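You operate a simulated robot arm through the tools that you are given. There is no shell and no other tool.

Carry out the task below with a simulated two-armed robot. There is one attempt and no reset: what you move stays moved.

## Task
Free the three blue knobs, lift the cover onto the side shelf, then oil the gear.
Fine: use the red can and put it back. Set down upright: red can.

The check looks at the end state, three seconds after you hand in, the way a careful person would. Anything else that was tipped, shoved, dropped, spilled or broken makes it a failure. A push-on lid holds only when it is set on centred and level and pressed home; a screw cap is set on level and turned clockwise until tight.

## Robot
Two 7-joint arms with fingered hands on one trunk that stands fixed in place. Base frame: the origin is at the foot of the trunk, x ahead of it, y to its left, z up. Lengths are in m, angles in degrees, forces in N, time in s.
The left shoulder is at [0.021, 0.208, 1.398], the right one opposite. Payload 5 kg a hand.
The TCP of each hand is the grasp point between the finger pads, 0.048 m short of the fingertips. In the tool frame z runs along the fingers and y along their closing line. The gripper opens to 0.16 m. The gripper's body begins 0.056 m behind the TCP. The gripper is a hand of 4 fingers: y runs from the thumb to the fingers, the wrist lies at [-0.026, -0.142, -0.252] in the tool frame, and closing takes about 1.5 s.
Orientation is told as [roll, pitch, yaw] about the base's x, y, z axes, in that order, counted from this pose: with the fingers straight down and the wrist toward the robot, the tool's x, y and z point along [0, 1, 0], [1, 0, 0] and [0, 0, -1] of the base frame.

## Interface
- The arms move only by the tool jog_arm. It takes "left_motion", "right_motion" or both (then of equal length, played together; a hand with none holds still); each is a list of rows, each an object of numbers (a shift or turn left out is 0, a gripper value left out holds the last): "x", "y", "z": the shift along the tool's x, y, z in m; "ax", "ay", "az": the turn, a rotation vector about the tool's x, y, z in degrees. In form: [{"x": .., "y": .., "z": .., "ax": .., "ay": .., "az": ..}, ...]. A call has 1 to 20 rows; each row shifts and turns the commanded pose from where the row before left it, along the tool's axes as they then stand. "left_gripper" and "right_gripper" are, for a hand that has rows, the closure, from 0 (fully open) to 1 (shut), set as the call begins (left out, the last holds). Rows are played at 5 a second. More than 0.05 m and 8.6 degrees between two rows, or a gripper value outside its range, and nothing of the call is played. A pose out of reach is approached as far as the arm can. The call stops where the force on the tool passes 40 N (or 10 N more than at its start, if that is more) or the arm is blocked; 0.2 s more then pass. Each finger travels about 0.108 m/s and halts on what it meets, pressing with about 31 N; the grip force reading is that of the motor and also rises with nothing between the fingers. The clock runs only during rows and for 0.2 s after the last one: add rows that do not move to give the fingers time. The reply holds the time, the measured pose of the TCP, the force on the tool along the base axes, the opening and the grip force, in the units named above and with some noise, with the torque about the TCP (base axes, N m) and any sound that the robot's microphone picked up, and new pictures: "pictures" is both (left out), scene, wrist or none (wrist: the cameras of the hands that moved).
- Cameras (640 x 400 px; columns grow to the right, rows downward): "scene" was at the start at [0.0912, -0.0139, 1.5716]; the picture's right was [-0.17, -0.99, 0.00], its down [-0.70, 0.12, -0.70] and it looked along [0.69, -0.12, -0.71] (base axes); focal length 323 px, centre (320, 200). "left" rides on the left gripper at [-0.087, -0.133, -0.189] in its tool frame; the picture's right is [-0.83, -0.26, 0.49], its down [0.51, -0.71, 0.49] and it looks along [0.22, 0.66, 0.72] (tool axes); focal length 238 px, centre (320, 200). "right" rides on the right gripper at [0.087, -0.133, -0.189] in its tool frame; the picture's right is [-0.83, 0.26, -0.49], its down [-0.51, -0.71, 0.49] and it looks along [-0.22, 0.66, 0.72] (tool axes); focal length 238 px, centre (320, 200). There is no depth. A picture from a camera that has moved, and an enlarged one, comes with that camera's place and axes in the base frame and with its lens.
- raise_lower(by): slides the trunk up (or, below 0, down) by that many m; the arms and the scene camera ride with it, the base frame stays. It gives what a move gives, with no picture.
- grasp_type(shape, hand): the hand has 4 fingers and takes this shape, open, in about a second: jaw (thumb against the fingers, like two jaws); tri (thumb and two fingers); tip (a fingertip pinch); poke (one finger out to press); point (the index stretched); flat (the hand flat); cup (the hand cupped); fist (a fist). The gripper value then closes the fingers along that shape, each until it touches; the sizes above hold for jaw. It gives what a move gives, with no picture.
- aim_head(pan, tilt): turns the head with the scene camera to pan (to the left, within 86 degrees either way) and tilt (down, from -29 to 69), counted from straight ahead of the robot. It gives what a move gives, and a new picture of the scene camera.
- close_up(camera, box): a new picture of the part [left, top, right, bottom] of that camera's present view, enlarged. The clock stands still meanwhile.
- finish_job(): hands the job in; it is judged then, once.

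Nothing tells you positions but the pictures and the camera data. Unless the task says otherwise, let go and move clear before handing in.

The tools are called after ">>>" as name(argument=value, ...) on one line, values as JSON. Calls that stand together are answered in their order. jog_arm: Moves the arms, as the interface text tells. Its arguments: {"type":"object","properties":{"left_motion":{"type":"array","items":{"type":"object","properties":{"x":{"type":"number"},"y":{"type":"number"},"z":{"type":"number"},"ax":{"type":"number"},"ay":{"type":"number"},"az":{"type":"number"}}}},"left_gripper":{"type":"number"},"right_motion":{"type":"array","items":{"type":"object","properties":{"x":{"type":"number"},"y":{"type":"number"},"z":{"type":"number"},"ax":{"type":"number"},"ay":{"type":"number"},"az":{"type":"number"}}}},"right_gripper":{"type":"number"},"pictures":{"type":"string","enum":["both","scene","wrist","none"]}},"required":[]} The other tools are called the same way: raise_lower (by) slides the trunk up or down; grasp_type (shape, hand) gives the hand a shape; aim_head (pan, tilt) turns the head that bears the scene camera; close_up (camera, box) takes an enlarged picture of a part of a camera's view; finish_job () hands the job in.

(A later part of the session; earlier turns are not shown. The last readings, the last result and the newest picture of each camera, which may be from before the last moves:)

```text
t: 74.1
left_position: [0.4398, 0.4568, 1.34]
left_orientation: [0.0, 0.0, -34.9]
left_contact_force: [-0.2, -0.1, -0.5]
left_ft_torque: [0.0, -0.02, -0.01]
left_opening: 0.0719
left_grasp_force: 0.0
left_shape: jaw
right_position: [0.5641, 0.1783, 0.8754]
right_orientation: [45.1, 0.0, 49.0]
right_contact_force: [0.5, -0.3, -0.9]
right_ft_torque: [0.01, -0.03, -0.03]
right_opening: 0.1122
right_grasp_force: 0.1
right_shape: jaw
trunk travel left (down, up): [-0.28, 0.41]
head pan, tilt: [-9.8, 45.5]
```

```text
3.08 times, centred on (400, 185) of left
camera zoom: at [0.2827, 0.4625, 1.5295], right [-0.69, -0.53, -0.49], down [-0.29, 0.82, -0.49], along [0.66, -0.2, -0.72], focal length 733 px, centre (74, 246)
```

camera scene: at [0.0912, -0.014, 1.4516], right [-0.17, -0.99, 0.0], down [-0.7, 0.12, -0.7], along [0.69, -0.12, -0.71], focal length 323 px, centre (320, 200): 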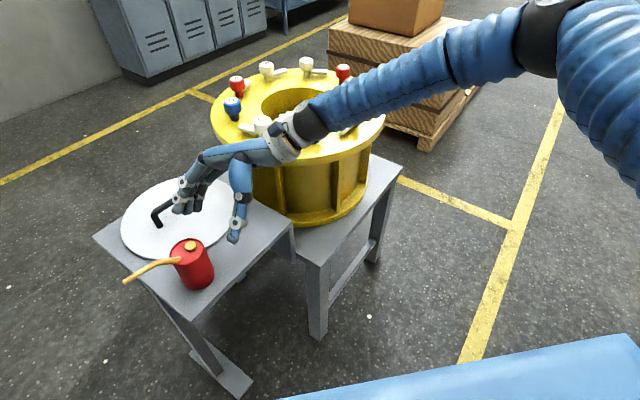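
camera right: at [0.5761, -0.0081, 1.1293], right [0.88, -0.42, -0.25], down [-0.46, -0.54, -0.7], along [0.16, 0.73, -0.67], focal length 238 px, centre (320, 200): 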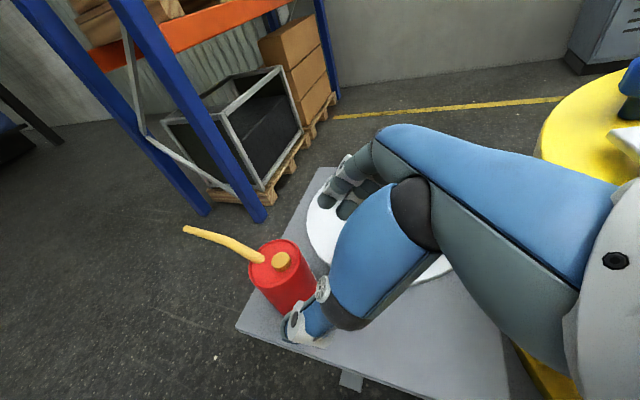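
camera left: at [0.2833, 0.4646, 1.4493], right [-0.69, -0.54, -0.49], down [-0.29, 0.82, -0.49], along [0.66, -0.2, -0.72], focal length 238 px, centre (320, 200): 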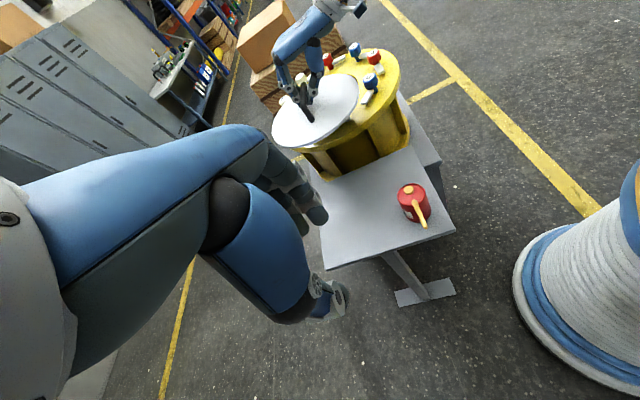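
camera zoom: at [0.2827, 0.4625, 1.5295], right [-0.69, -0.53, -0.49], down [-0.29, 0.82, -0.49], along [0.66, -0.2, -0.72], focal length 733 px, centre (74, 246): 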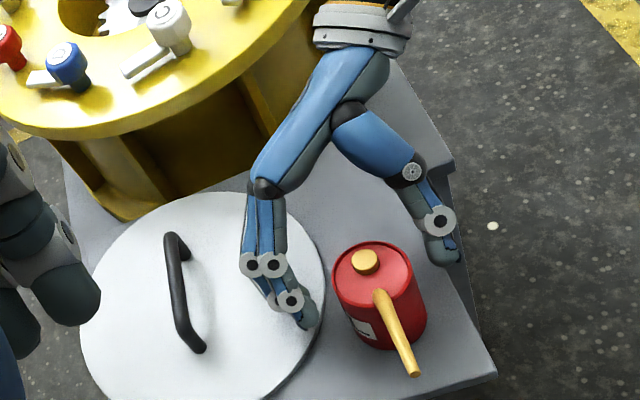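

>>> jog_arm(right_motion=[{"z": 0.015}, {"z": 0.016}, {}], pictures="none")

>>> close_up(camera="scene", box=[120, 170, 290, 310])

>>> close_up(camera="right", box=[180, 120, 440, 330])

>>> close_up(camera="left", box=[330, 120, 470, 250])

```text
t: 74.9
left_position: [0.4397, 0.4565, 1.3401]
left_orientation: [0.1, 0.0, -35.0]
left_contact_force: [1.0, 1.1, 0.3]
left_ft_torque: [0.0, 0.04, 0.0]
left_opening: 0.0717
left_grasp_force: 0.0
left_shape: jaw
right_position: [0.5473, 0.1934, 0.8557]
right_orientation: [45.0, -0.2, 49.0]
right_contact_force: [2.6, -1.6, 20.8]
right_ft_torque: [0.79, -1.18, -0.19]
right_opening: 0.1122
right_grasp_force: 0.0
right_shape: jaw
trunk travel left (down, up): [-0.28, 0.41]
head pan, tilt: [-9.8, 45.5]
```

```text
2.86 times, centred on (205, 240) of scene
camera zoom: at [0.0904, -0.0144, 1.4518], right [-0.17, -0.99, 0.0], down [-0.7, 0.12, -0.7], along [0.69, -0.12, -0.71], focal length 922 px, centre (649, 86)
```

zoom: 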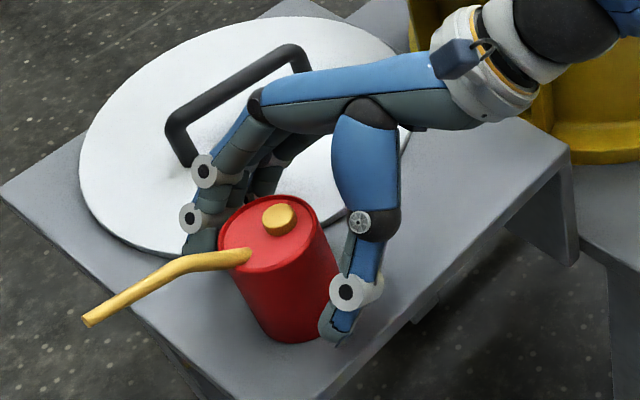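

```text
1.90 times, centred on (310, 225) of right
camera zoom: at [0.5144, 0.0452, 1.0499], right [0.88, -0.42, -0.25], down [-0.46, -0.54, -0.71], along [0.16, 0.73, -0.66], focal length 454 px, centre (339, 152)
```

zoom: 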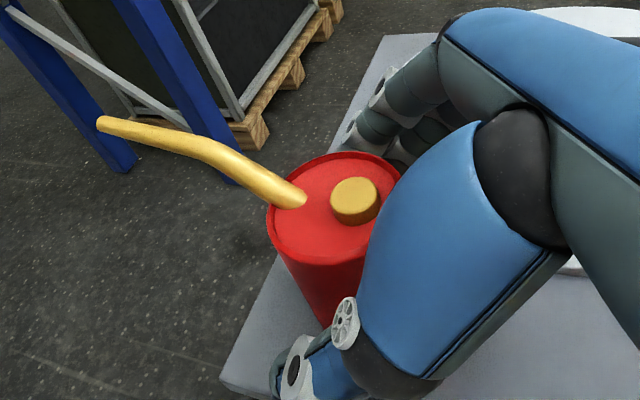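

```text
3.08 times, centred on (400, 185) of left
camera zoom: at [0.2821, 0.4622, 1.5299], right [-0.69, -0.53, -0.49], down [-0.29, 0.82, -0.49], along [0.66, -0.2, -0.72], focal length 733 px, centre (74, 246)
```

zoom: 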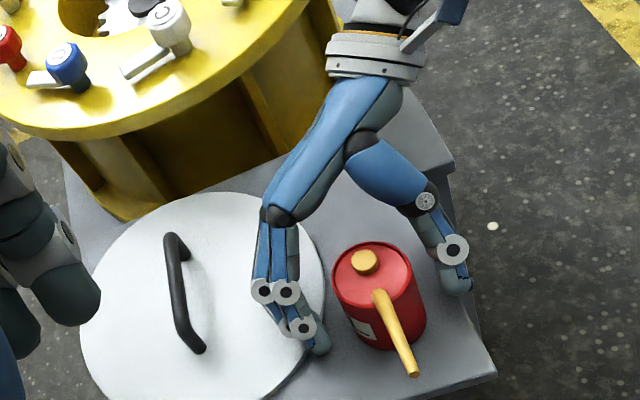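

A finger is pressing lightly on the edge of the cover. I back up a little, narrow the opening and shift slightly toward the spout side before closing.

>>> jog_arm(right_motion=[{"x": 0.0057, "z": -0.0057}, {}], pictures="none")

>>> jog_arm(right_motion=[{}, {}, {"x": 0.0071, "z": 0.0071}, {}], right_gripper=0.4, pictures="none")

>>> close_up(camera="scene", box=[120, 170, 290, 310])

>>> close_up(camera="left", box=[330, 120, 470, 250])

```text
t: 75.5
left_position: [0.4399, 0.4559, 1.3402]
left_orientation: [0.0, 0.0, -35.1]
left_contact_force: [0.0, -0.2, 0.4]
left_ft_torque: [0.03, 0.0, 0.01]
left_opening: 0.0718
left_grasp_force: 0.1
left_shape: jaw
right_position: [0.546, 0.1928, 0.8597]
right_orientation: [45.0, 0.1, 49.1]
right_contact_force: [-0.1, 0.0, 0.2]
right_ft_torque: [0.01, 0.0, -0.02]
right_opening: 0.1122
right_grasp_force: 0.0
right_shape: jaw
trunk travel left (down, up): [-0.28, 0.41]
head pan, tilt: [-9.8, 45.5]
```

```text
t: 76.5
left_position: [0.4394, 0.4564, 1.3398]
left_orientation: [-0.1, 0.0, -34.9]
left_contact_force: [0.6, -0.9, 0.3]
left_ft_torque: [0.01, 0.05, 0.0]
left_opening: 0.0722
left_grasp_force: 0.0
left_shape: jaw
right_position: [0.5395, 0.1991, 0.8605]
right_orientation: [45.0, 0.1, 49.0]
right_contact_force: [0.8, 0.6, 0.8]
right_ft_torque: [0.02, 0.02, 0.02]
right_opening: 0.0965
right_grasp_force: 0.1
right_shape: jaw
trunk travel left (down, up): [-0.28, 0.41]
head pan, tilt: [-9.8, 45.5]
```

```text
2.86 times, centred on (205, 240) of scene
camera zoom: at [0.0914, -0.0141, 1.4515], right [-0.17, -0.99, 0.0], down [-0.7, 0.12, -0.7], along [0.69, -0.12, -0.71], focal length 922 px, centre (649, 86)
```

zoom: 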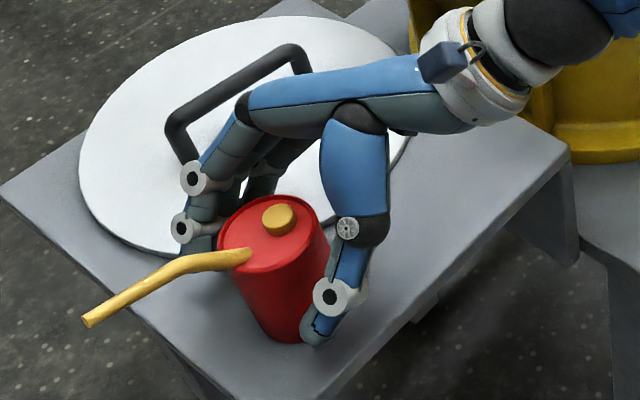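

```text
3.08 times, centred on (400, 185) of left
camera zoom: at [0.2831, 0.4625, 1.5294], right [-0.69, -0.53, -0.49], down [-0.29, 0.82, -0.49], along [0.66, -0.2, -0.72], focal length 733 px, centre (74, 246)
```

zoom: 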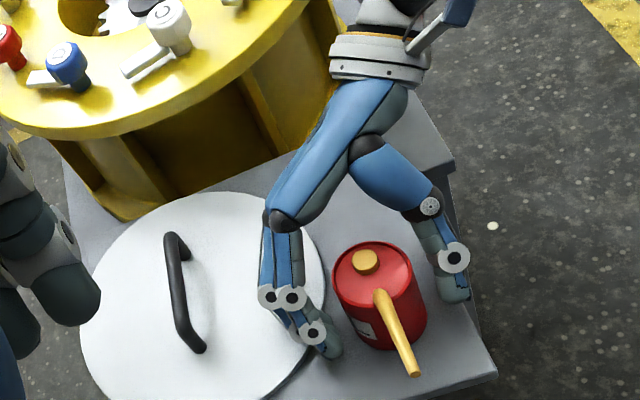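

Now closing on the can.

>>> jog_arm(right_motion=[{}, {}, {}, {}, {}], right_gripper=1.0, pictures="none")

>>> close_up(camera="scene", box=[120, 170, 290, 310])

>>> close_up(camera="left", box=[330, 120, 470, 250])

>>> close_up(camera="right", box=[180, 120, 440, 330])

```text
t: 77.7
left_position: [0.4404, 0.4573, 1.3396]
left_orientation: [0.0, -0.1, -34.9]
left_contact_force: [-0.2, -0.1, 0.2]
left_ft_torque: [0.01, 0.0, -0.02]
left_opening: 0.072
left_grasp_force: 0.0
left_shape: jaw
right_position: [0.537, 0.2002, 0.8613]
right_orientation: [45.0, 0.0, 49.1]
right_contact_force: [0.3, -0.4, 2.5]
right_ft_torque: [0.03, -0.11, 0.0]
right_opening: 0.0509
right_grasp_force: 31.1
right_shape: jaw
trunk travel left (down, up): [-0.28, 0.41]
head pan, tilt: [-9.8, 45.5]
```

```text
2.86 times, centred on (205, 240) of scene
camera zoom: at [0.091, -0.0138, 1.4516], right [-0.17, -0.99, 0.0], down [-0.7, 0.12, -0.7], along [0.69, -0.12, -0.71], focal length 922 px, centre (649, 86)
```

zoom: 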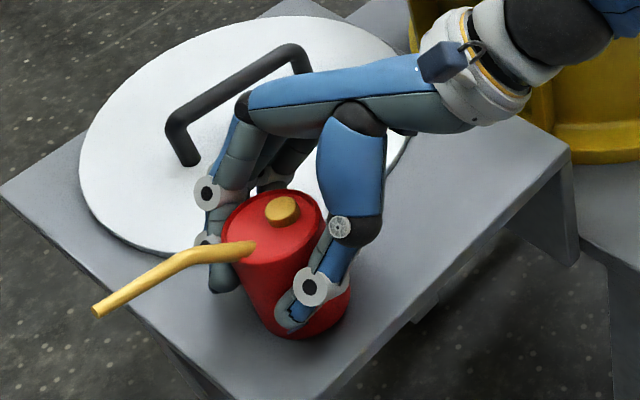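

```text
3.08 times, centred on (400, 185) of left
camera zoom: at [0.2826, 0.4629, 1.5294], right [-0.69, -0.54, -0.49], down [-0.29, 0.82, -0.49], along [0.66, -0.2, -0.72], focal length 733 px, centre (74, 246)
```

zoom: 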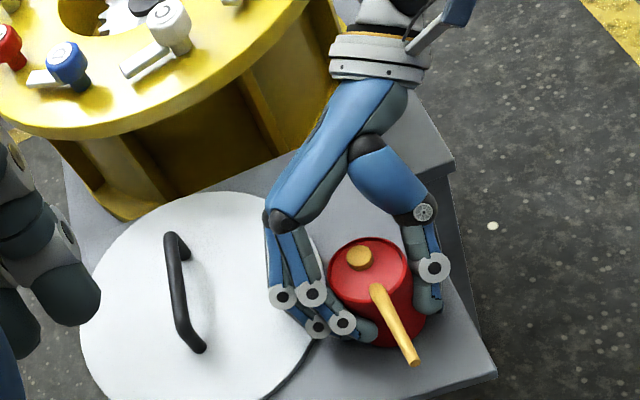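

```text
1.90 times, centred on (310, 225) of right
camera zoom: at [0.5066, 0.0521, 1.0557], right [0.88, -0.42, -0.25], down [-0.46, -0.54, -0.7], along [0.16, 0.73, -0.67], focal length 454 px, centre (339, 152)
```

zoom: 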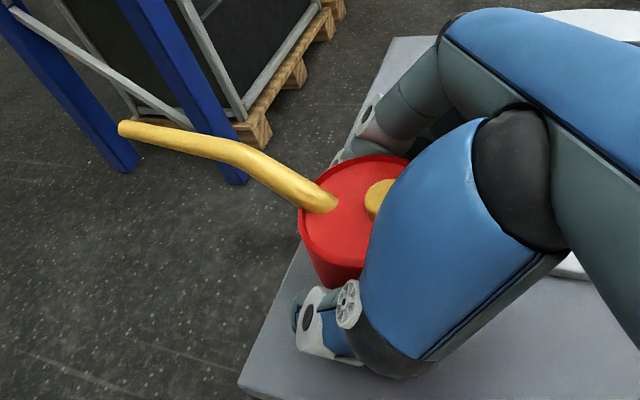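

The can is gripped (31 N). Lifting it gently 3 cm and checking that it hangs straight.

>>> jog_arm(right_motion=[{"x": 0.0071, "z": -0.0071}, {"x": 0.0071, "z": -0.0071}, {"x": 0.0071, "z": -0.0071}, {}], pictures="none")

>>> close_up(camera="scene", box=[120, 170, 290, 310])

>>> close_up(camera="left", box=[330, 120, 470, 250])

>>> close_up(camera="right", box=[180, 120, 440, 330])

```text
t: 78.7
left_position: [0.4387, 0.4552, 1.3398]
left_orientation: [0.0, 0.0, -35.0]
left_contact_force: [-1.4, 0.7, 0.0]
left_ft_torque: [-0.02, 0.01, 0.01]
left_opening: 0.0721
left_grasp_force: 0.0
left_shape: jaw
right_position: [0.5396, 0.1998, 0.8906]
right_orientation: [44.9, 0.0, 49.0]
right_contact_force: [0.1, -0.2, 0.1]
right_ft_torque: [-0.01, -0.02, 0.03]
right_opening: 0.0392
right_grasp_force: 31.2
right_shape: jaw
trunk travel left (down, up): [-0.28, 0.41]
head pan, tilt: [-9.8, 45.5]
```

```text
2.86 times, centred on (205, 240) of scene
camera zoom: at [0.0913, -0.0138, 1.4515], right [-0.17, -0.99, 0.0], down [-0.7, 0.12, -0.7], along [0.69, -0.12, -0.71], focal length 922 px, centre (649, 86)
```

zoom: 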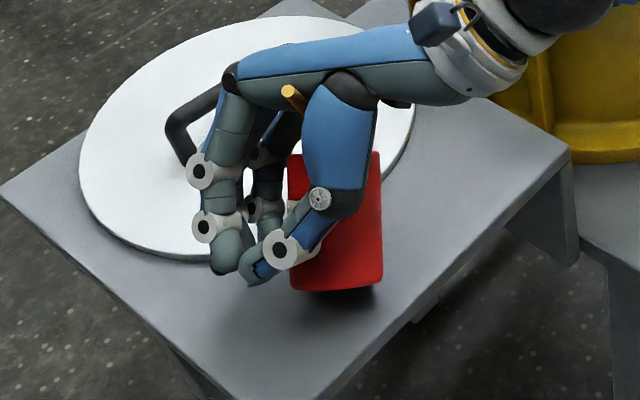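

```text
3.08 times, centred on (400, 185) of left
camera zoom: at [0.2829, 0.4629, 1.5293], right [-0.69, -0.54, -0.49], down [-0.29, 0.82, -0.49], along [0.66, -0.2, -0.72], focal length 733 px, centre (74, 246)
```

zoom: 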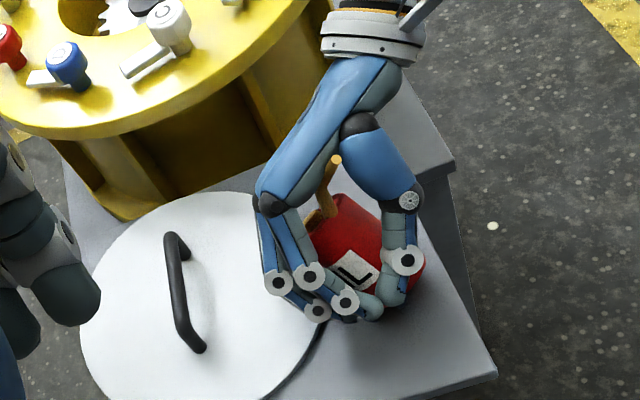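

```text
1.90 times, centred on (310, 225) of right
camera zoom: at [0.5075, 0.052, 1.0853], right [0.87, -0.42, -0.25], down [-0.46, -0.54, -0.7], along [0.16, 0.73, -0.67], focal length 454 px, centre (339, 152)
```

zoom: 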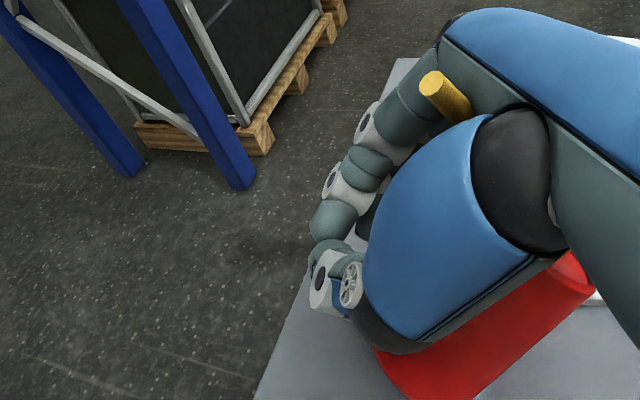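

The can has slipped in the grip and tipped back toward the palm; I must not move until I understand its pose. Taking closer looks.

>>> close_up(camera="scene", box=[165, 180, 245, 260])

>>> close_up(camera="left", box=[370, 145, 450, 225])

>>> close_up(camera="right", box=[280, 130, 480, 360])

```text
5.00 times, centred on (205, 220) of scene
camera zoom: at [0.0913, -0.0138, 1.4515], right [-0.17, -0.99, 0.0], down [-0.7, 0.12, -0.7], along [0.69, -0.12, -0.71], focal length 1613 px, centre (895, 100)
```

zoom: 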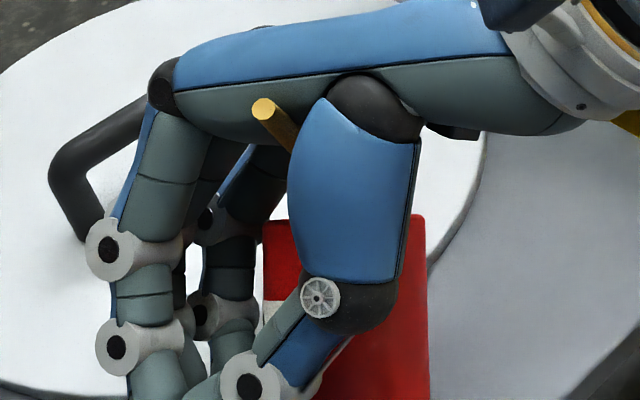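

```text
5.00 times, centred on (410, 185) of left
camera zoom: at [0.2829, 0.4629, 1.5293], right [-0.69, -0.54, -0.49], down [-0.29, 0.82, -0.49], along [0.66, -0.2, -0.72], focal length 1192 px, centre (-130, 275)
```

zoom: 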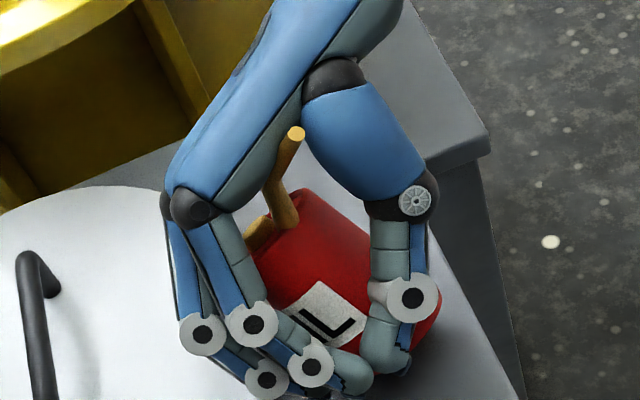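

```text
1.74 times, centred on (380, 245) of right
camera zoom: at [0.5075, 0.052, 1.0853], right [0.87, -0.42, -0.25], down [-0.46, -0.54, -0.7], along [0.16, 0.73, -0.67], focal length 414 px, centre (216, 122)
```

zoom: 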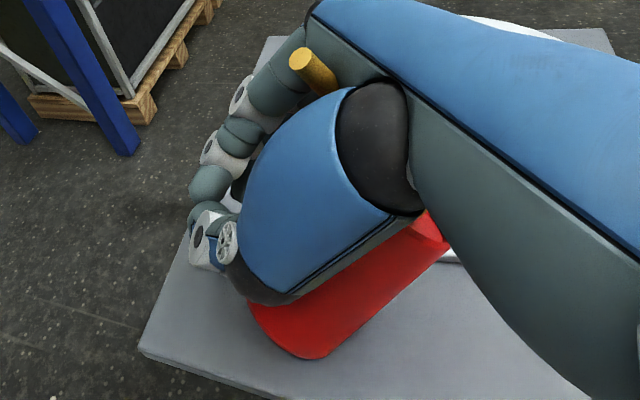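

>>> close_up(camera="scene", box=[180, 220, 260, 290])

>>> close_up(camera="left", box=[385, 170, 445, 230])

>>> close_up(camera="right", box=[320, 220, 520, 380])

```text
5.71 times, centred on (220, 255) of scene
camera zoom: at [0.0913, -0.0138, 1.4515], right [-0.17, -0.99, 0.0], down [-0.7, 0.12, -0.7], along [0.69, -0.12, -0.71], focal length 1844 px, centre (891, -114)
```

zoom: 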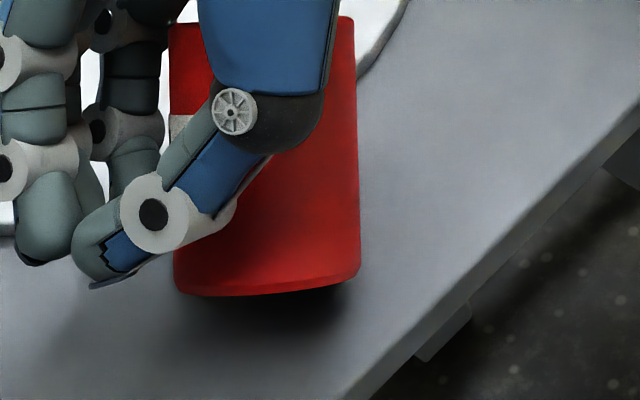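

```text
6.67 times, centred on (415, 200) of left
camera zoom: at [0.2829, 0.4629, 1.5293], right [-0.69, -0.54, -0.49], down [-0.29, 0.82, -0.49], along [0.66, -0.2, -0.72], focal length 1589 px, centre (-313, 200)
```

zoom: 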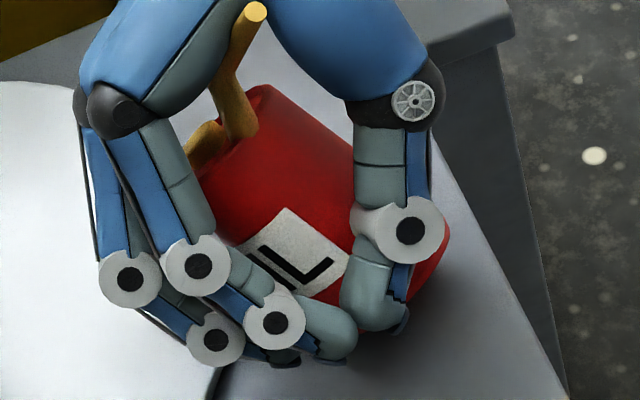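

```text
2.50 times, centred on (420, 300) of right
camera zoom: at [0.5075, 0.052, 1.0853], right [0.87, -0.42, -0.25], down [-0.46, -0.54, -0.7], along [0.16, 0.73, -0.67], focal length 596 px, centre (70, -50)
```

zoom: 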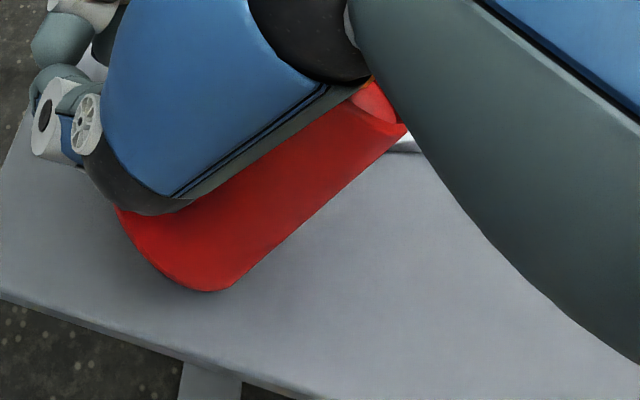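

The can is standing tilted (~46°) on its bottom edge, its top against the palm with the spout poking up through the hand; nothing has spilled since the spout points up. I'll rotate the hand together with the can about the can's bottom edge in small steps to bring it back upright.

>>> jog_arm(right_motion=[{"x": 0.0041, "y": -0.0051, "z": 0.0083, "ax": -1.77, "ay": -4.32, "az": -1.77}, {"x": 0.0041, "y": -0.0051, "z": 0.0083, "ax": -1.77, "ay": -4.32, "az": -1.77}], pictures="none")

>>> close_up(camera="scene", box=[140, 170, 280, 290])

>>> close_up(camera="left", box=[360, 140, 460, 240])

>>> close_up(camera="right", box=[280, 130, 520, 380])

```text
t: 79.3
left_position: [0.4393, 0.4568, 1.3395]
left_orientation: [0.0, 0.0, -34.9]
left_contact_force: [-0.5, -0.8, 0.0]
left_ft_torque: [-0.02, -0.01, 0.0]
left_opening: 0.0722
left_grasp_force: 0.1
left_shape: jaw
right_position: [0.5197, 0.2035, 0.8835]
right_orientation: [36.3, -5.0, 49.3]
right_contact_force: [0.1, -0.6, -0.2]
right_ft_torque: [0.03, 0.01, 0.03]
right_opening: 0.0395
right_grasp_force: 31.0
right_shape: jaw
trunk travel left (down, up): [-0.28, 0.41]
head pan, tilt: [-9.8, 45.5]
```

```text
3.33 times, centred on (210, 230) of scene
camera zoom: at [0.0909, -0.0135, 1.4516], right [-0.17, -0.99, 0.0], down [-0.7, 0.12, -0.7], along [0.69, -0.12, -0.71], focal length 1076 px, centre (687, 100)
```

zoom: 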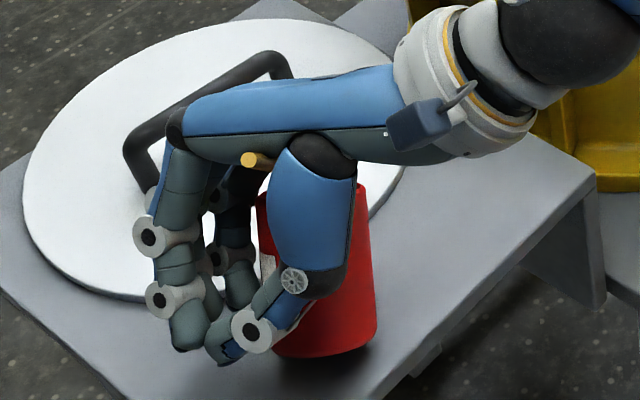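

```text
4.00 times, centred on (410, 190) of left
camera zoom: at [0.2824, 0.4632, 1.5294], right [-0.69, -0.54, -0.49], down [-0.29, 0.82, -0.49], along [0.66, -0.2, -0.72], focal length 953 px, centre (-40, 240)
```

zoom: 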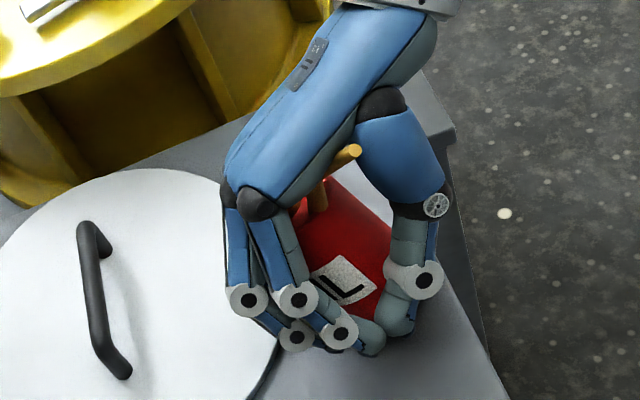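

```text
1.60 times, centred on (400, 255) of right
camera zoom: at [0.4541, 0.0624, 1.0754], right [0.9, -0.42, -0.08], down [-0.33, -0.57, -0.75], along [0.27, 0.71, -0.65], focal length 381 px, centre (192, 112)
```

zoom: 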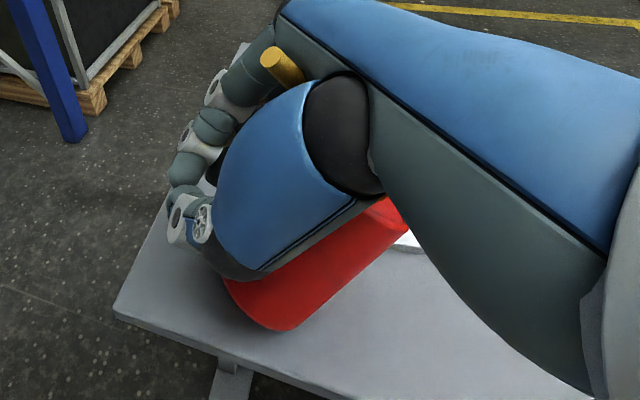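

The can follows the hand. Continuing the rotation.

>>> jog_arm(right_motion=[{"x": 0.0041, "y": -0.0051, "z": 0.0083, "ax": -1.77, "ay": -4.32, "az": -1.77}, {"x": 0.0041, "y": -0.0051, "z": 0.0083, "ax": -1.77, "ay": -4.32, "az": -1.77}], pictures="none")

>>> close_up(camera="scene", box=[140, 170, 280, 290])

>>> close_up(camera="left", box=[360, 140, 460, 240])

>>> close_up(camera="right", box=[280, 130, 520, 380])

```text
t: 79.9
left_position: [0.4392, 0.4567, 1.3412]
left_orientation: [0.0, 0.0, -35.0]
left_contact_force: [-0.1, 0.2, 0.5]
left_ft_torque: [-0.05, 0.02, 0.01]
left_opening: 0.0724
left_grasp_force: 0.1
left_shape: jaw
right_position: [0.501, 0.2076, 0.8742]
right_orientation: [27.4, -9.9, 50.6]
right_contact_force: [-0.4, 0.3, -0.9]
right_ft_torque: [0.01, -0.03, -0.04]
right_opening: 0.0392
right_grasp_force: 31.3
right_shape: jaw
trunk travel left (down, up): [-0.28, 0.41]
head pan, tilt: [-9.8, 45.5]
```

```text
3.33 times, centred on (210, 230) of scene
camera zoom: at [0.091, -0.0134, 1.4516], right [-0.17, -0.99, 0.0], down [-0.7, 0.12, -0.7], along [0.69, -0.12, -0.71], focal length 1076 px, centre (687, 100)
```

zoom: 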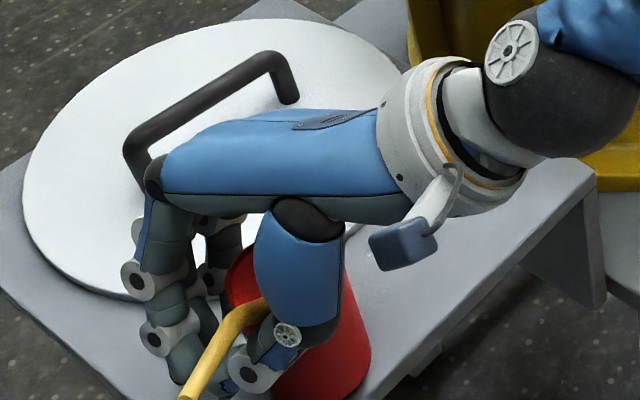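

```text
4.00 times, centred on (410, 190) of left
camera zoom: at [0.2825, 0.4633, 1.5293], right [-0.69, -0.54, -0.49], down [-0.29, 0.82, -0.49], along [0.66, -0.2, -0.72], focal length 953 px, centre (-40, 240)
```

zoom: 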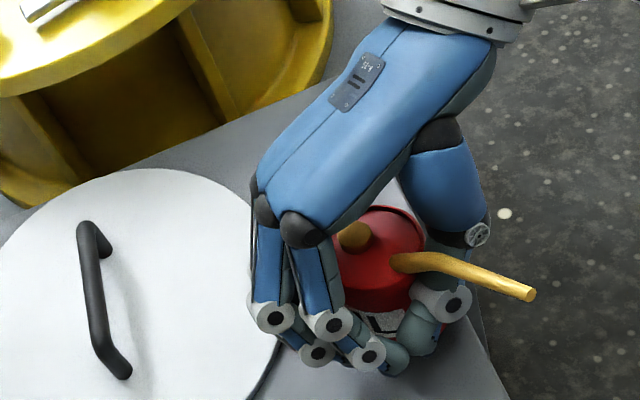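

```text
1.60 times, centred on (400, 255) of right
camera zoom: at [0.4035, 0.0725, 1.0553], right [0.9, -0.42, 0.09], down [-0.2, -0.59, -0.78], along [0.38, 0.69, -0.62], focal length 381 px, centre (192, 112)
```

zoom: 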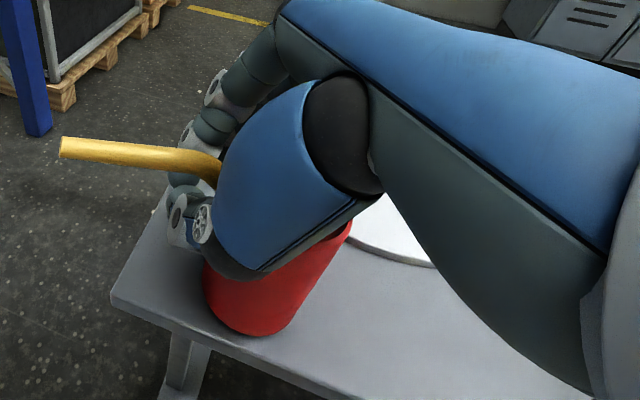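

The can has rocked back onto its base and stands upright at ≈(0.526,0.172), with the spout at azimuth ≈168° between thumb and fingers. I'll open the hand gradually and watch the can.

>>> jog_arm(right_motion=[{}, {}], right_gripper=0.7, pictures="none")

>>> close_up(camera="scene", box=[140, 190, 280, 310])

>>> close_up(camera="left", box=[360, 140, 460, 240])

>>> close_up(camera="right", box=[280, 130, 520, 380])

```text
t: 80.5
left_position: [0.4395, 0.4568, 1.3406]
left_orientation: [0.0, 0.0, -35.0]
left_contact_force: [-0.1, -0.2, 1.3]
left_ft_torque: [0.04, 0.04, 0.0]
left_opening: 0.0725
left_grasp_force: 0.0
left_shape: jaw
right_position: [0.5017, 0.2072, 0.8733]
right_orientation: [27.5, -10.0, 50.6]
right_contact_force: [-0.2, -0.9, -0.5]
right_ft_torque: [0.0, -0.01, 0.03]
right_opening: 0.0479
right_grasp_force: 0.0
right_shape: jaw
trunk travel left (down, up): [-0.28, 0.41]
head pan, tilt: [-9.8, 45.5]
```

```text
3.33 times, centred on (210, 250) of scene
camera zoom: at [0.0912, -0.0139, 1.4516], right [-0.17, -0.99, 0.0], down [-0.7, 0.12, -0.7], along [0.69, -0.12, -0.71], focal length 1076 px, centre (687, 33)
```

zoom: 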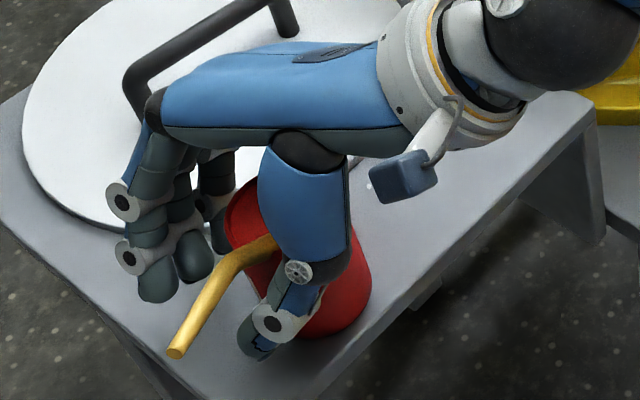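

```text
4.00 times, centred on (410, 190) of left
camera zoom: at [0.2828, 0.4628, 1.5294], right [-0.69, -0.54, -0.49], down [-0.29, 0.82, -0.49], along [0.66, -0.2, -0.72], focal length 953 px, centre (-40, 240)
```

zoom: 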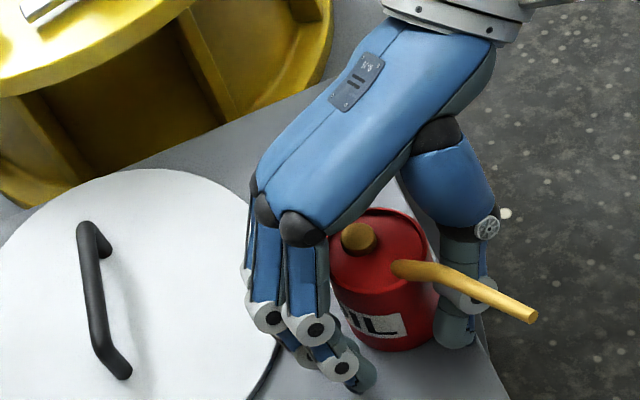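

```text
1.60 times, centred on (400, 255) of right
camera zoom: at [0.4039, 0.0721, 1.0554], right [0.9, -0.42, 0.09], down [-0.2, -0.59, -0.78], along [0.38, 0.69, -0.62], focal length 381 px, centre (192, 112)
```

zoom: 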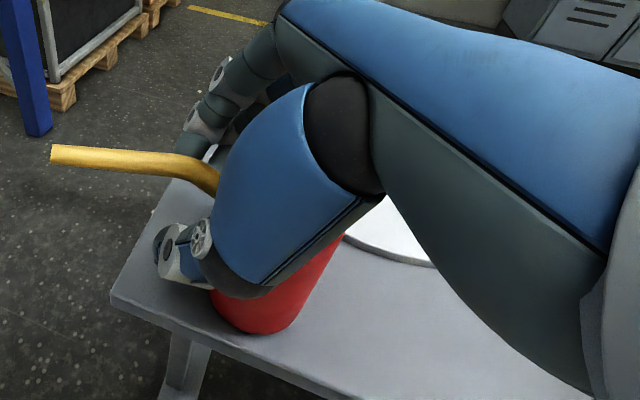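

The can stands upright and free, with the spout passing between thumb and fingers. I'll open the hand fully before retreating so that nothing catches the spout.

>>> jog_arm(right_motion=[{}, {}, {}], right_gripper=0.05, pictures="none")

>>> close_up(camera="scene", box=[140, 190, 280, 310])

>>> close_up(camera="left", box=[350, 130, 470, 250])

>>> close_up(camera="right", box=[240, 130, 480, 380])

```text
t: 81.3
left_position: [0.4403, 0.4574, 1.3399]
left_orientation: [0.0, 0.0, -35.0]
left_contact_force: [-0.2, -0.5, 0.4]
left_ft_torque: [-0.04, 0.01, 0.01]
left_opening: 0.0722
left_grasp_force: 0.0
left_shape: jaw
right_position: [0.5002, 0.2064, 0.8746]
right_orientation: [27.6, -9.7, 50.7]
right_contact_force: [-0.1, 0.6, 0.2]
right_ft_torque: [0.01, -0.07, -0.01]
right_opening: 0.1516
right_grasp_force: 0.0
right_shape: jaw
trunk travel left (down, up): [-0.28, 0.41]
head pan, tilt: [-9.8, 45.5]
```

```text
3.33 times, centred on (210, 250) of scene
camera zoom: at [0.0911, -0.0137, 1.4516], right [-0.17, -0.99, 0.0], down [-0.7, 0.12, -0.7], along [0.69, -0.12, -0.71], focal length 1076 px, centre (687, 33)
```

zoom: 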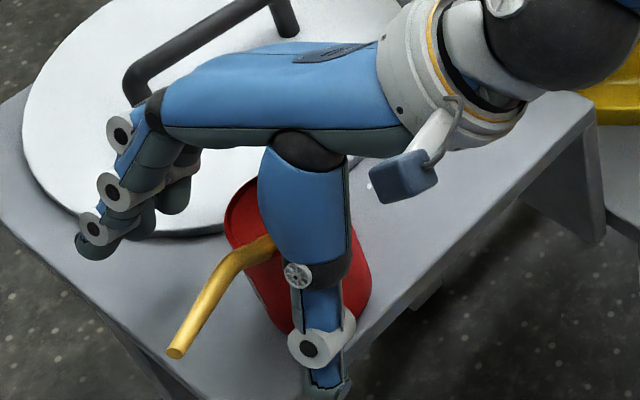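

```text
3.33 times, centred on (410, 190) of left
camera zoom: at [0.2827, 0.4629, 1.5294], right [-0.69, -0.54, -0.49], down [-0.29, 0.82, -0.49], along [0.66, -0.2, -0.72], focal length 794 px, centre (20, 233)
```

zoom: 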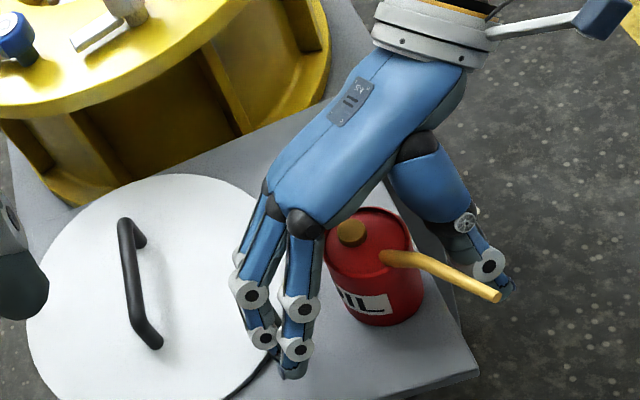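

```text
1.60 times, centred on (360, 255) of right
camera zoom: at [0.4039, 0.0721, 1.0554], right [0.9, -0.42, 0.09], down [-0.2, -0.59, -0.78], along [0.38, 0.69, -0.62], focal length 381 px, centre (256, 112)
```

zoom: 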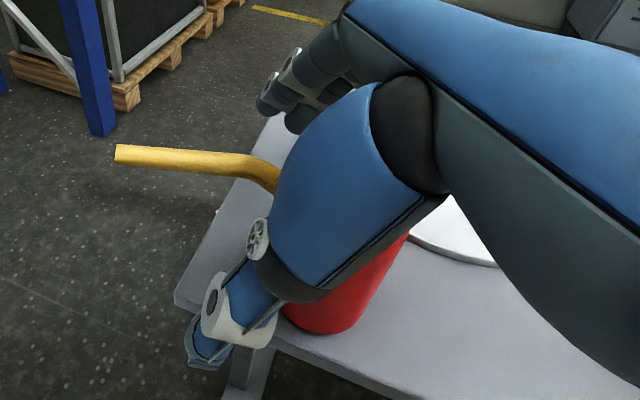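

The hand is fully open and the can is standing free. Retreating upward along the finger axis.

>>> jog_arm(right_motion=[{"z": -0.015}, {"z": -0.02}, {"z": -0.025}], pictures="none")

>>> close_up(camera="scene", box=[140, 190, 280, 310])

>>> close_up(camera="left", box=[350, 130, 470, 250])

```text
t: 82.1
left_position: [0.4394, 0.457, 1.3397]
left_orientation: [0.1, 0.0, -35.0]
left_contact_force: [0.1, 0.2, 0.3]
left_ft_torque: [0.03, -0.07, 0.06]
left_opening: 0.0725
left_grasp_force: 0.0
left_shape: jaw
right_position: [0.5168, 0.1838, 0.9274]
right_orientation: [27.6, -9.8, 50.6]
right_contact_force: [-0.4, 0.6, -0.6]
right_ft_torque: [0.07, -0.03, -0.06]
right_opening: 0.1515
right_grasp_force: 0.2
right_shape: jaw
trunk travel left (down, up): [-0.28, 0.41]
head pan, tilt: [-9.8, 45.5]
```

```text
3.33 times, centred on (210, 250) of scene
camera zoom: at [0.0906, -0.0142, 1.4516], right [-0.17, -0.99, 0.0], down [-0.7, 0.12, -0.7], along [0.69, -0.12, -0.71], focal length 1076 px, centre (687, 33)
```

zoom: 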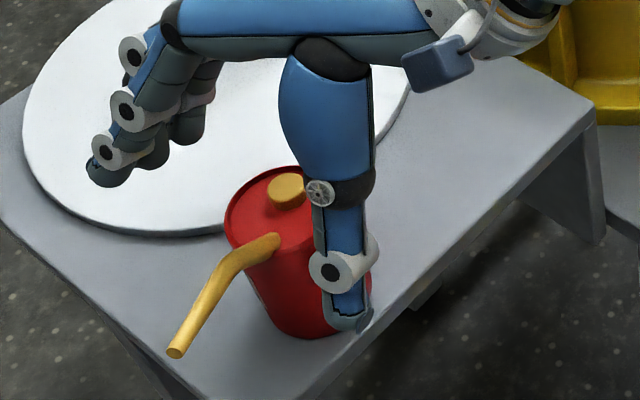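

```text
3.33 times, centred on (410, 190) of left
camera zoom: at [0.282, 0.4625, 1.5297], right [-0.69, -0.54, -0.49], down [-0.29, 0.82, -0.49], along [0.66, -0.2, -0.72], focal length 794 px, centre (20, 233)
```

zoom: 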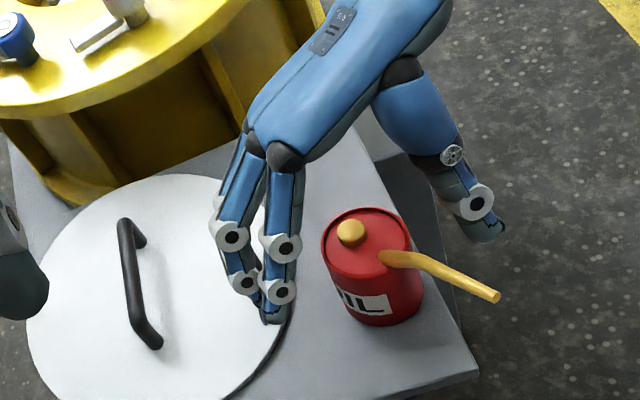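

>>> jog_arm(right_motion=[{"z": -0.035}, {"z": -0.04}, {"z": -0.04}, {"z": -0.04}, {"z": -0.04}, {"y": -0.04}, {"y": -0.04}, {"y": -0.04}], pictures="scene")

>>> close_up(camera="scene", box=[100, 150, 300, 310])

>>> close_up(camera="left", box=[350, 130, 470, 250])

>>> close_up(camera="right", box=[100, 100, 440, 400])

```text
t: 83.9
left_position: [0.4394, 0.4559, 1.3422]
left_orientation: [0.1, -0.1, -35.0]
left_contact_force: [0.3, -0.2, 0.8]
left_ft_torque: [0.11, -0.09, 0.02]
left_opening: 0.072
left_grasp_force: 0.0
left_shape: jaw
right_position: [0.4919, 0.0091, 1.0756]
right_orientation: [27.6, -10.1, 50.5]
right_contact_force: [-0.4, -0.9, 0.9]
right_ft_torque: [0.04, -0.07, -0.07]
right_opening: 0.1517
right_grasp_force: 0.0
right_shape: jaw
trunk travel left (down, up): [-0.28, 0.41]
head pan, tilt: [-9.8, 45.5]
camera scene: at [0.09, -0.0155, 1.4517], right [-0.17, -0.99, 0.0], down [-0.7, 0.12, -0.7], along [0.69, -0.12, -0.71], focal length 323 px, centre (320, 200)
```

scene: 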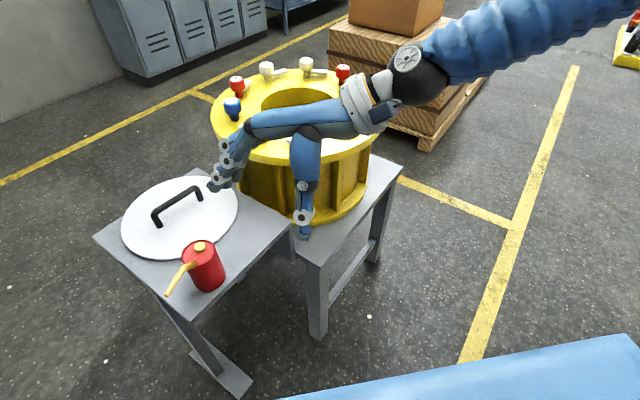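

```text
2.50 times, centred on (200, 230) of scene
camera zoom: at [0.09, -0.0155, 1.4517], right [-0.17, -0.99, 0.0], down [-0.7, 0.12, -0.7], along [0.69, -0.12, -0.71], focal length 807 px, centre (620, 125)
```

zoom: 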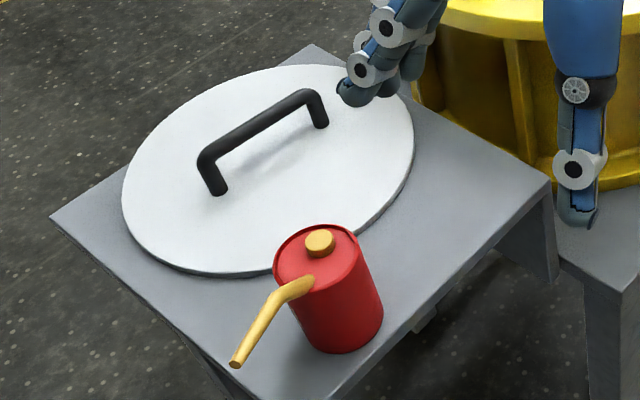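

```text
3.33 times, centred on (410, 190) of left
camera zoom: at [0.2811, 0.461, 1.5304], right [-0.69, -0.53, -0.49], down [-0.29, 0.82, -0.49], along [0.66, -0.2, -0.72], focal length 794 px, centre (20, 233)
```

zoom: 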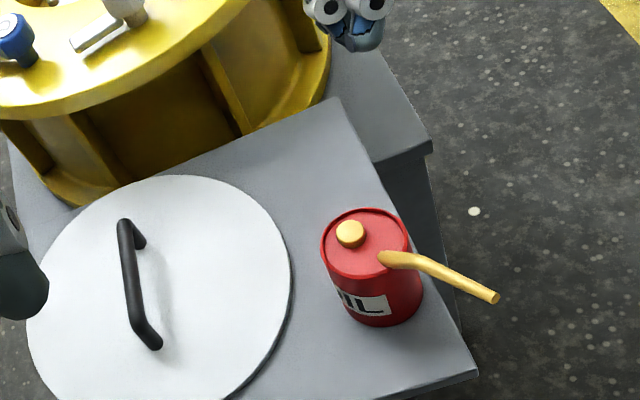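

```text
1.33 times, centred on (270, 250) of right
camera zoom: at [0.3939, -0.1252, 1.2569], right [0.9, -0.42, 0.09], down [-0.2, -0.59, -0.78], along [0.38, 0.69, -0.62], focal length 318 px, centre (387, 133)
```

zoom: 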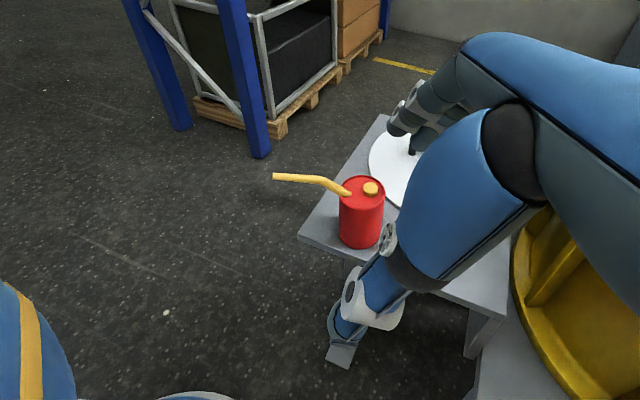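

Recovered: the can stands upright at ≈(0.532,0.176), spout at azimuth ≈168°, nothing spilled. Lesson: contact is at the fingertips, so a straight top-down grip is right. I'll use the left hand for that (closing line across the spout, yaw ≈78°). First the right hand clears away and the left hand turns.

>>> jog_arm(right_motion=[{"x": -0.0203, "y": -0.0271, "z": -0.0273}, {"x": -0.0203, "y": -0.0271, "z": -0.0273}, {"x": -0.0203, "y": -0.0271, "z": -0.0273}, {"x": -0.0203, "y": -0.0271, "z": -0.0273}, {"x": -0.0203, "y": -0.0271, "z": -0.0273}, {"x": -0.0203, "y": -0.0271, "z": -0.0273}, {"x": -0.0203, "y": -0.0271, "z": -0.0273}, {"x": -0.0203, "y": -0.0271, "z": -0.0273}, {"x": -0.0203, "y": -0.0271, "z": -0.0273}, {"x": -0.0203, "y": -0.0271, "z": -0.0273}], pictures="scene")

>>> jog_arm(left_motion=[{"az": -8.07}, {"az": -8.07}, {"az": -8.07}, {"az": -8.07}, {"az": -8.07}, {"az": -8.07}, {"az": -8.07}, {"az": -8.07}, {"az": -8.07}, {"az": -8.07}, {"az": -8.07}, {"az": -8.07}, {"az": -8.07}, {"az": -8.09}], left_gripper=0.15, pictures="scene")

```text
t: 86.1
left_position: [0.4395, 0.4563, 1.3409]
left_orientation: [0.1, 0.0, -35.0]
left_contact_force: [-0.1, 0.2, 0.8]
left_ft_torque: [0.06, -0.01, -0.02]
left_opening: 0.0724
left_grasp_force: 0.0
left_shape: jaw
right_position: [0.5422, -0.4116, 1.176]
right_orientation: [27.7, -10.0, 50.5]
right_contact_force: [-0.2, 0.0, -0.3]
right_ft_torque: [0.06, 0.0, -0.02]
right_opening: 0.1519
right_grasp_force: 0.0
right_shape: jaw
trunk travel left (down, up): [-0.28, 0.41]
head pan, tilt: [-9.8, 45.5]
camera scene: at [0.091, -0.0151, 1.4516], right [-0.17, -0.99, 0.0], down [-0.7, 0.12, -0.7], along [0.69, -0.12, -0.71], focal length 323 px, centre (320, 200)
```

scene: 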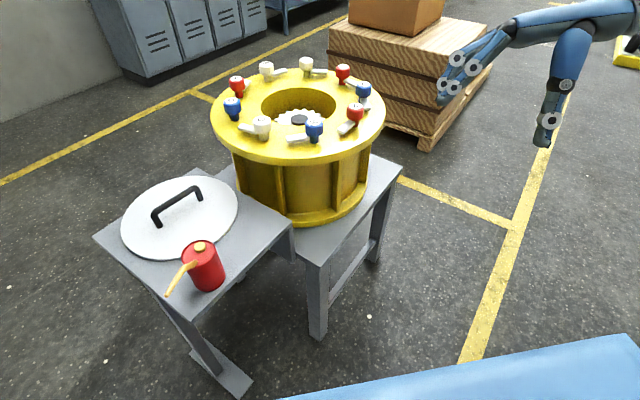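

```text
t: 89.1
left_position: [0.4863, 0.5318, 1.3169]
left_orientation: [0.1, -0.1, 78.2]
left_contact_force: [-0.7, 0.1, -0.9]
left_ft_torque: [-0.01, 0.02, -0.03]
left_opening: 0.1359
left_grasp_force: 0.0
left_shape: jaw
left hand out of reach, approached as far as the arm can: row 4, 5, 6, 7, 8, 9, 10, 11
right_position: [0.545, -0.4097, 1.175]
right_orientation: [27.7, -9.8, 50.6]
right_contact_force: [0.5, 0.8, 0.2]
right_ft_torque: [-0.01, 0.04, 0.06]
right_opening: 0.1518
right_grasp_force: 0.0
right_shape: jaw
trunk travel left (down, up): [-0.28, 0.41]
head pan, tilt: [-9.8, 45.5]
camera scene: at [0.0917, -0.0142, 1.4515], right [-0.17, -0.99, 0.0], down [-0.7, 0.12, -0.7], along [0.69, -0.12, -0.71], focal length 323 px, centre (320, 200)
```

scene: 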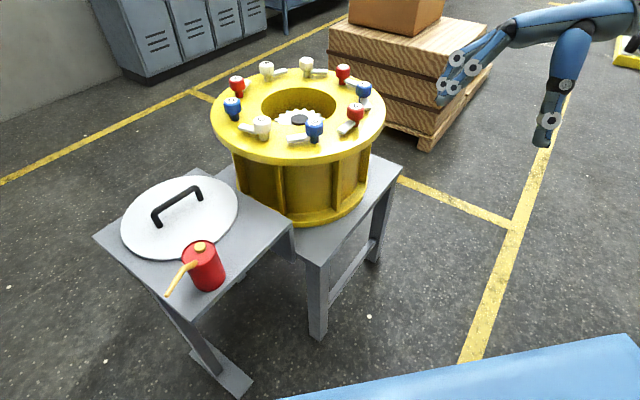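

>>> jog_arm(left_motion=[{"x": -0.0119, "y": -0.0339, "z": 0.0197}, {"x": -0.0119, "y": -0.0339, "z": 0.0197}, {"x": -0.0119, "y": -0.0339, "z": 0.0197}, {"x": -0.0119, "y": -0.0339, "z": 0.0197}, {"x": -0.0119, "y": -0.0339, "z": 0.0197}, {"x": -0.0119, "y": -0.0339, "z": 0.0197}, {"x": -0.0119, "y": -0.0339, "z": 0.0197}, {"x": -0.0119, "y": -0.0339, "z": 0.0197}, {"x": -0.0119, "y": -0.0339, "z": 0.0197}, {"x": -0.0119, "y": -0.0339, "z": 0.0197}], pictures="both")

```text
t: 91.3
left_position: [0.5436, 0.1819, 1.1132]
left_orientation: [0.2, -0.1, 78.1]
left_contact_force: [1.1, -1.0, -0.9]
left_ft_torque: [0.07, 0.05, -0.02]
left_opening: 0.1358
left_grasp_force: 0.2
left_shape: jaw
left hand out of reach, approached as far as the arm can: row 2, 3
right_position: [0.5442, -0.4097, 1.1752]
right_orientation: [27.6, -9.9, 50.5]
right_contact_force: [0.3, -1.1, -0.3]
right_ft_torque: [0.04, 0.05, 0.03]
right_opening: 0.152
right_grasp_force: 0.1
right_shape: jaw
trunk travel left (down, up): [-0.28, 0.41]
head pan, tilt: [-9.8, 45.5]
camera scene: at [0.092, -0.0151, 1.4515], right [-0.17, -0.99, 0.0], down [-0.7, 0.12, -0.7], along [0.69, -0.12, -0.71], focal length 323 px, centre (320, 200)
camera left: at [0.603, 0.0347, 1.3016], right [0.76, -0.42, -0.49], down [-0.64, -0.59, -0.49], along [-0.08, 0.69, -0.72], focal length 238 px, centre (320, 200)
```

scene: 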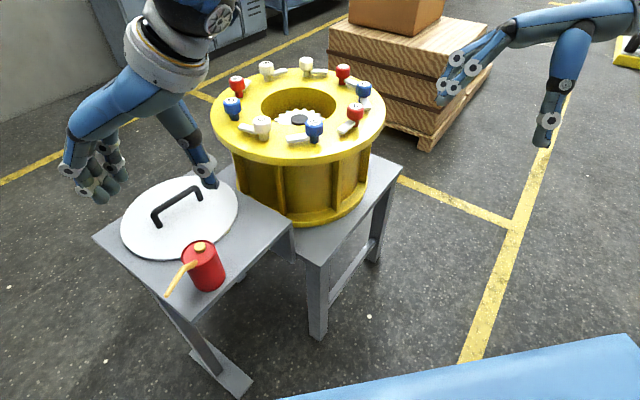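
left: 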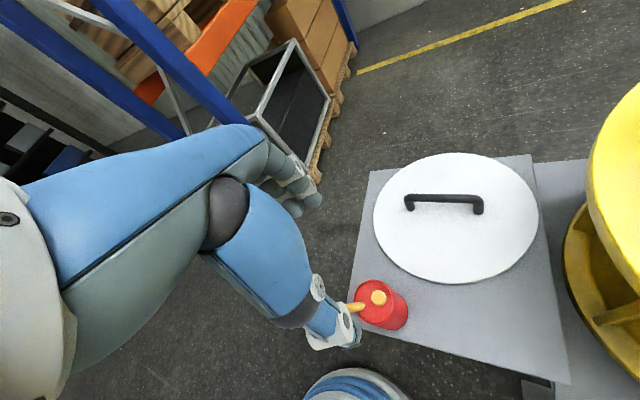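

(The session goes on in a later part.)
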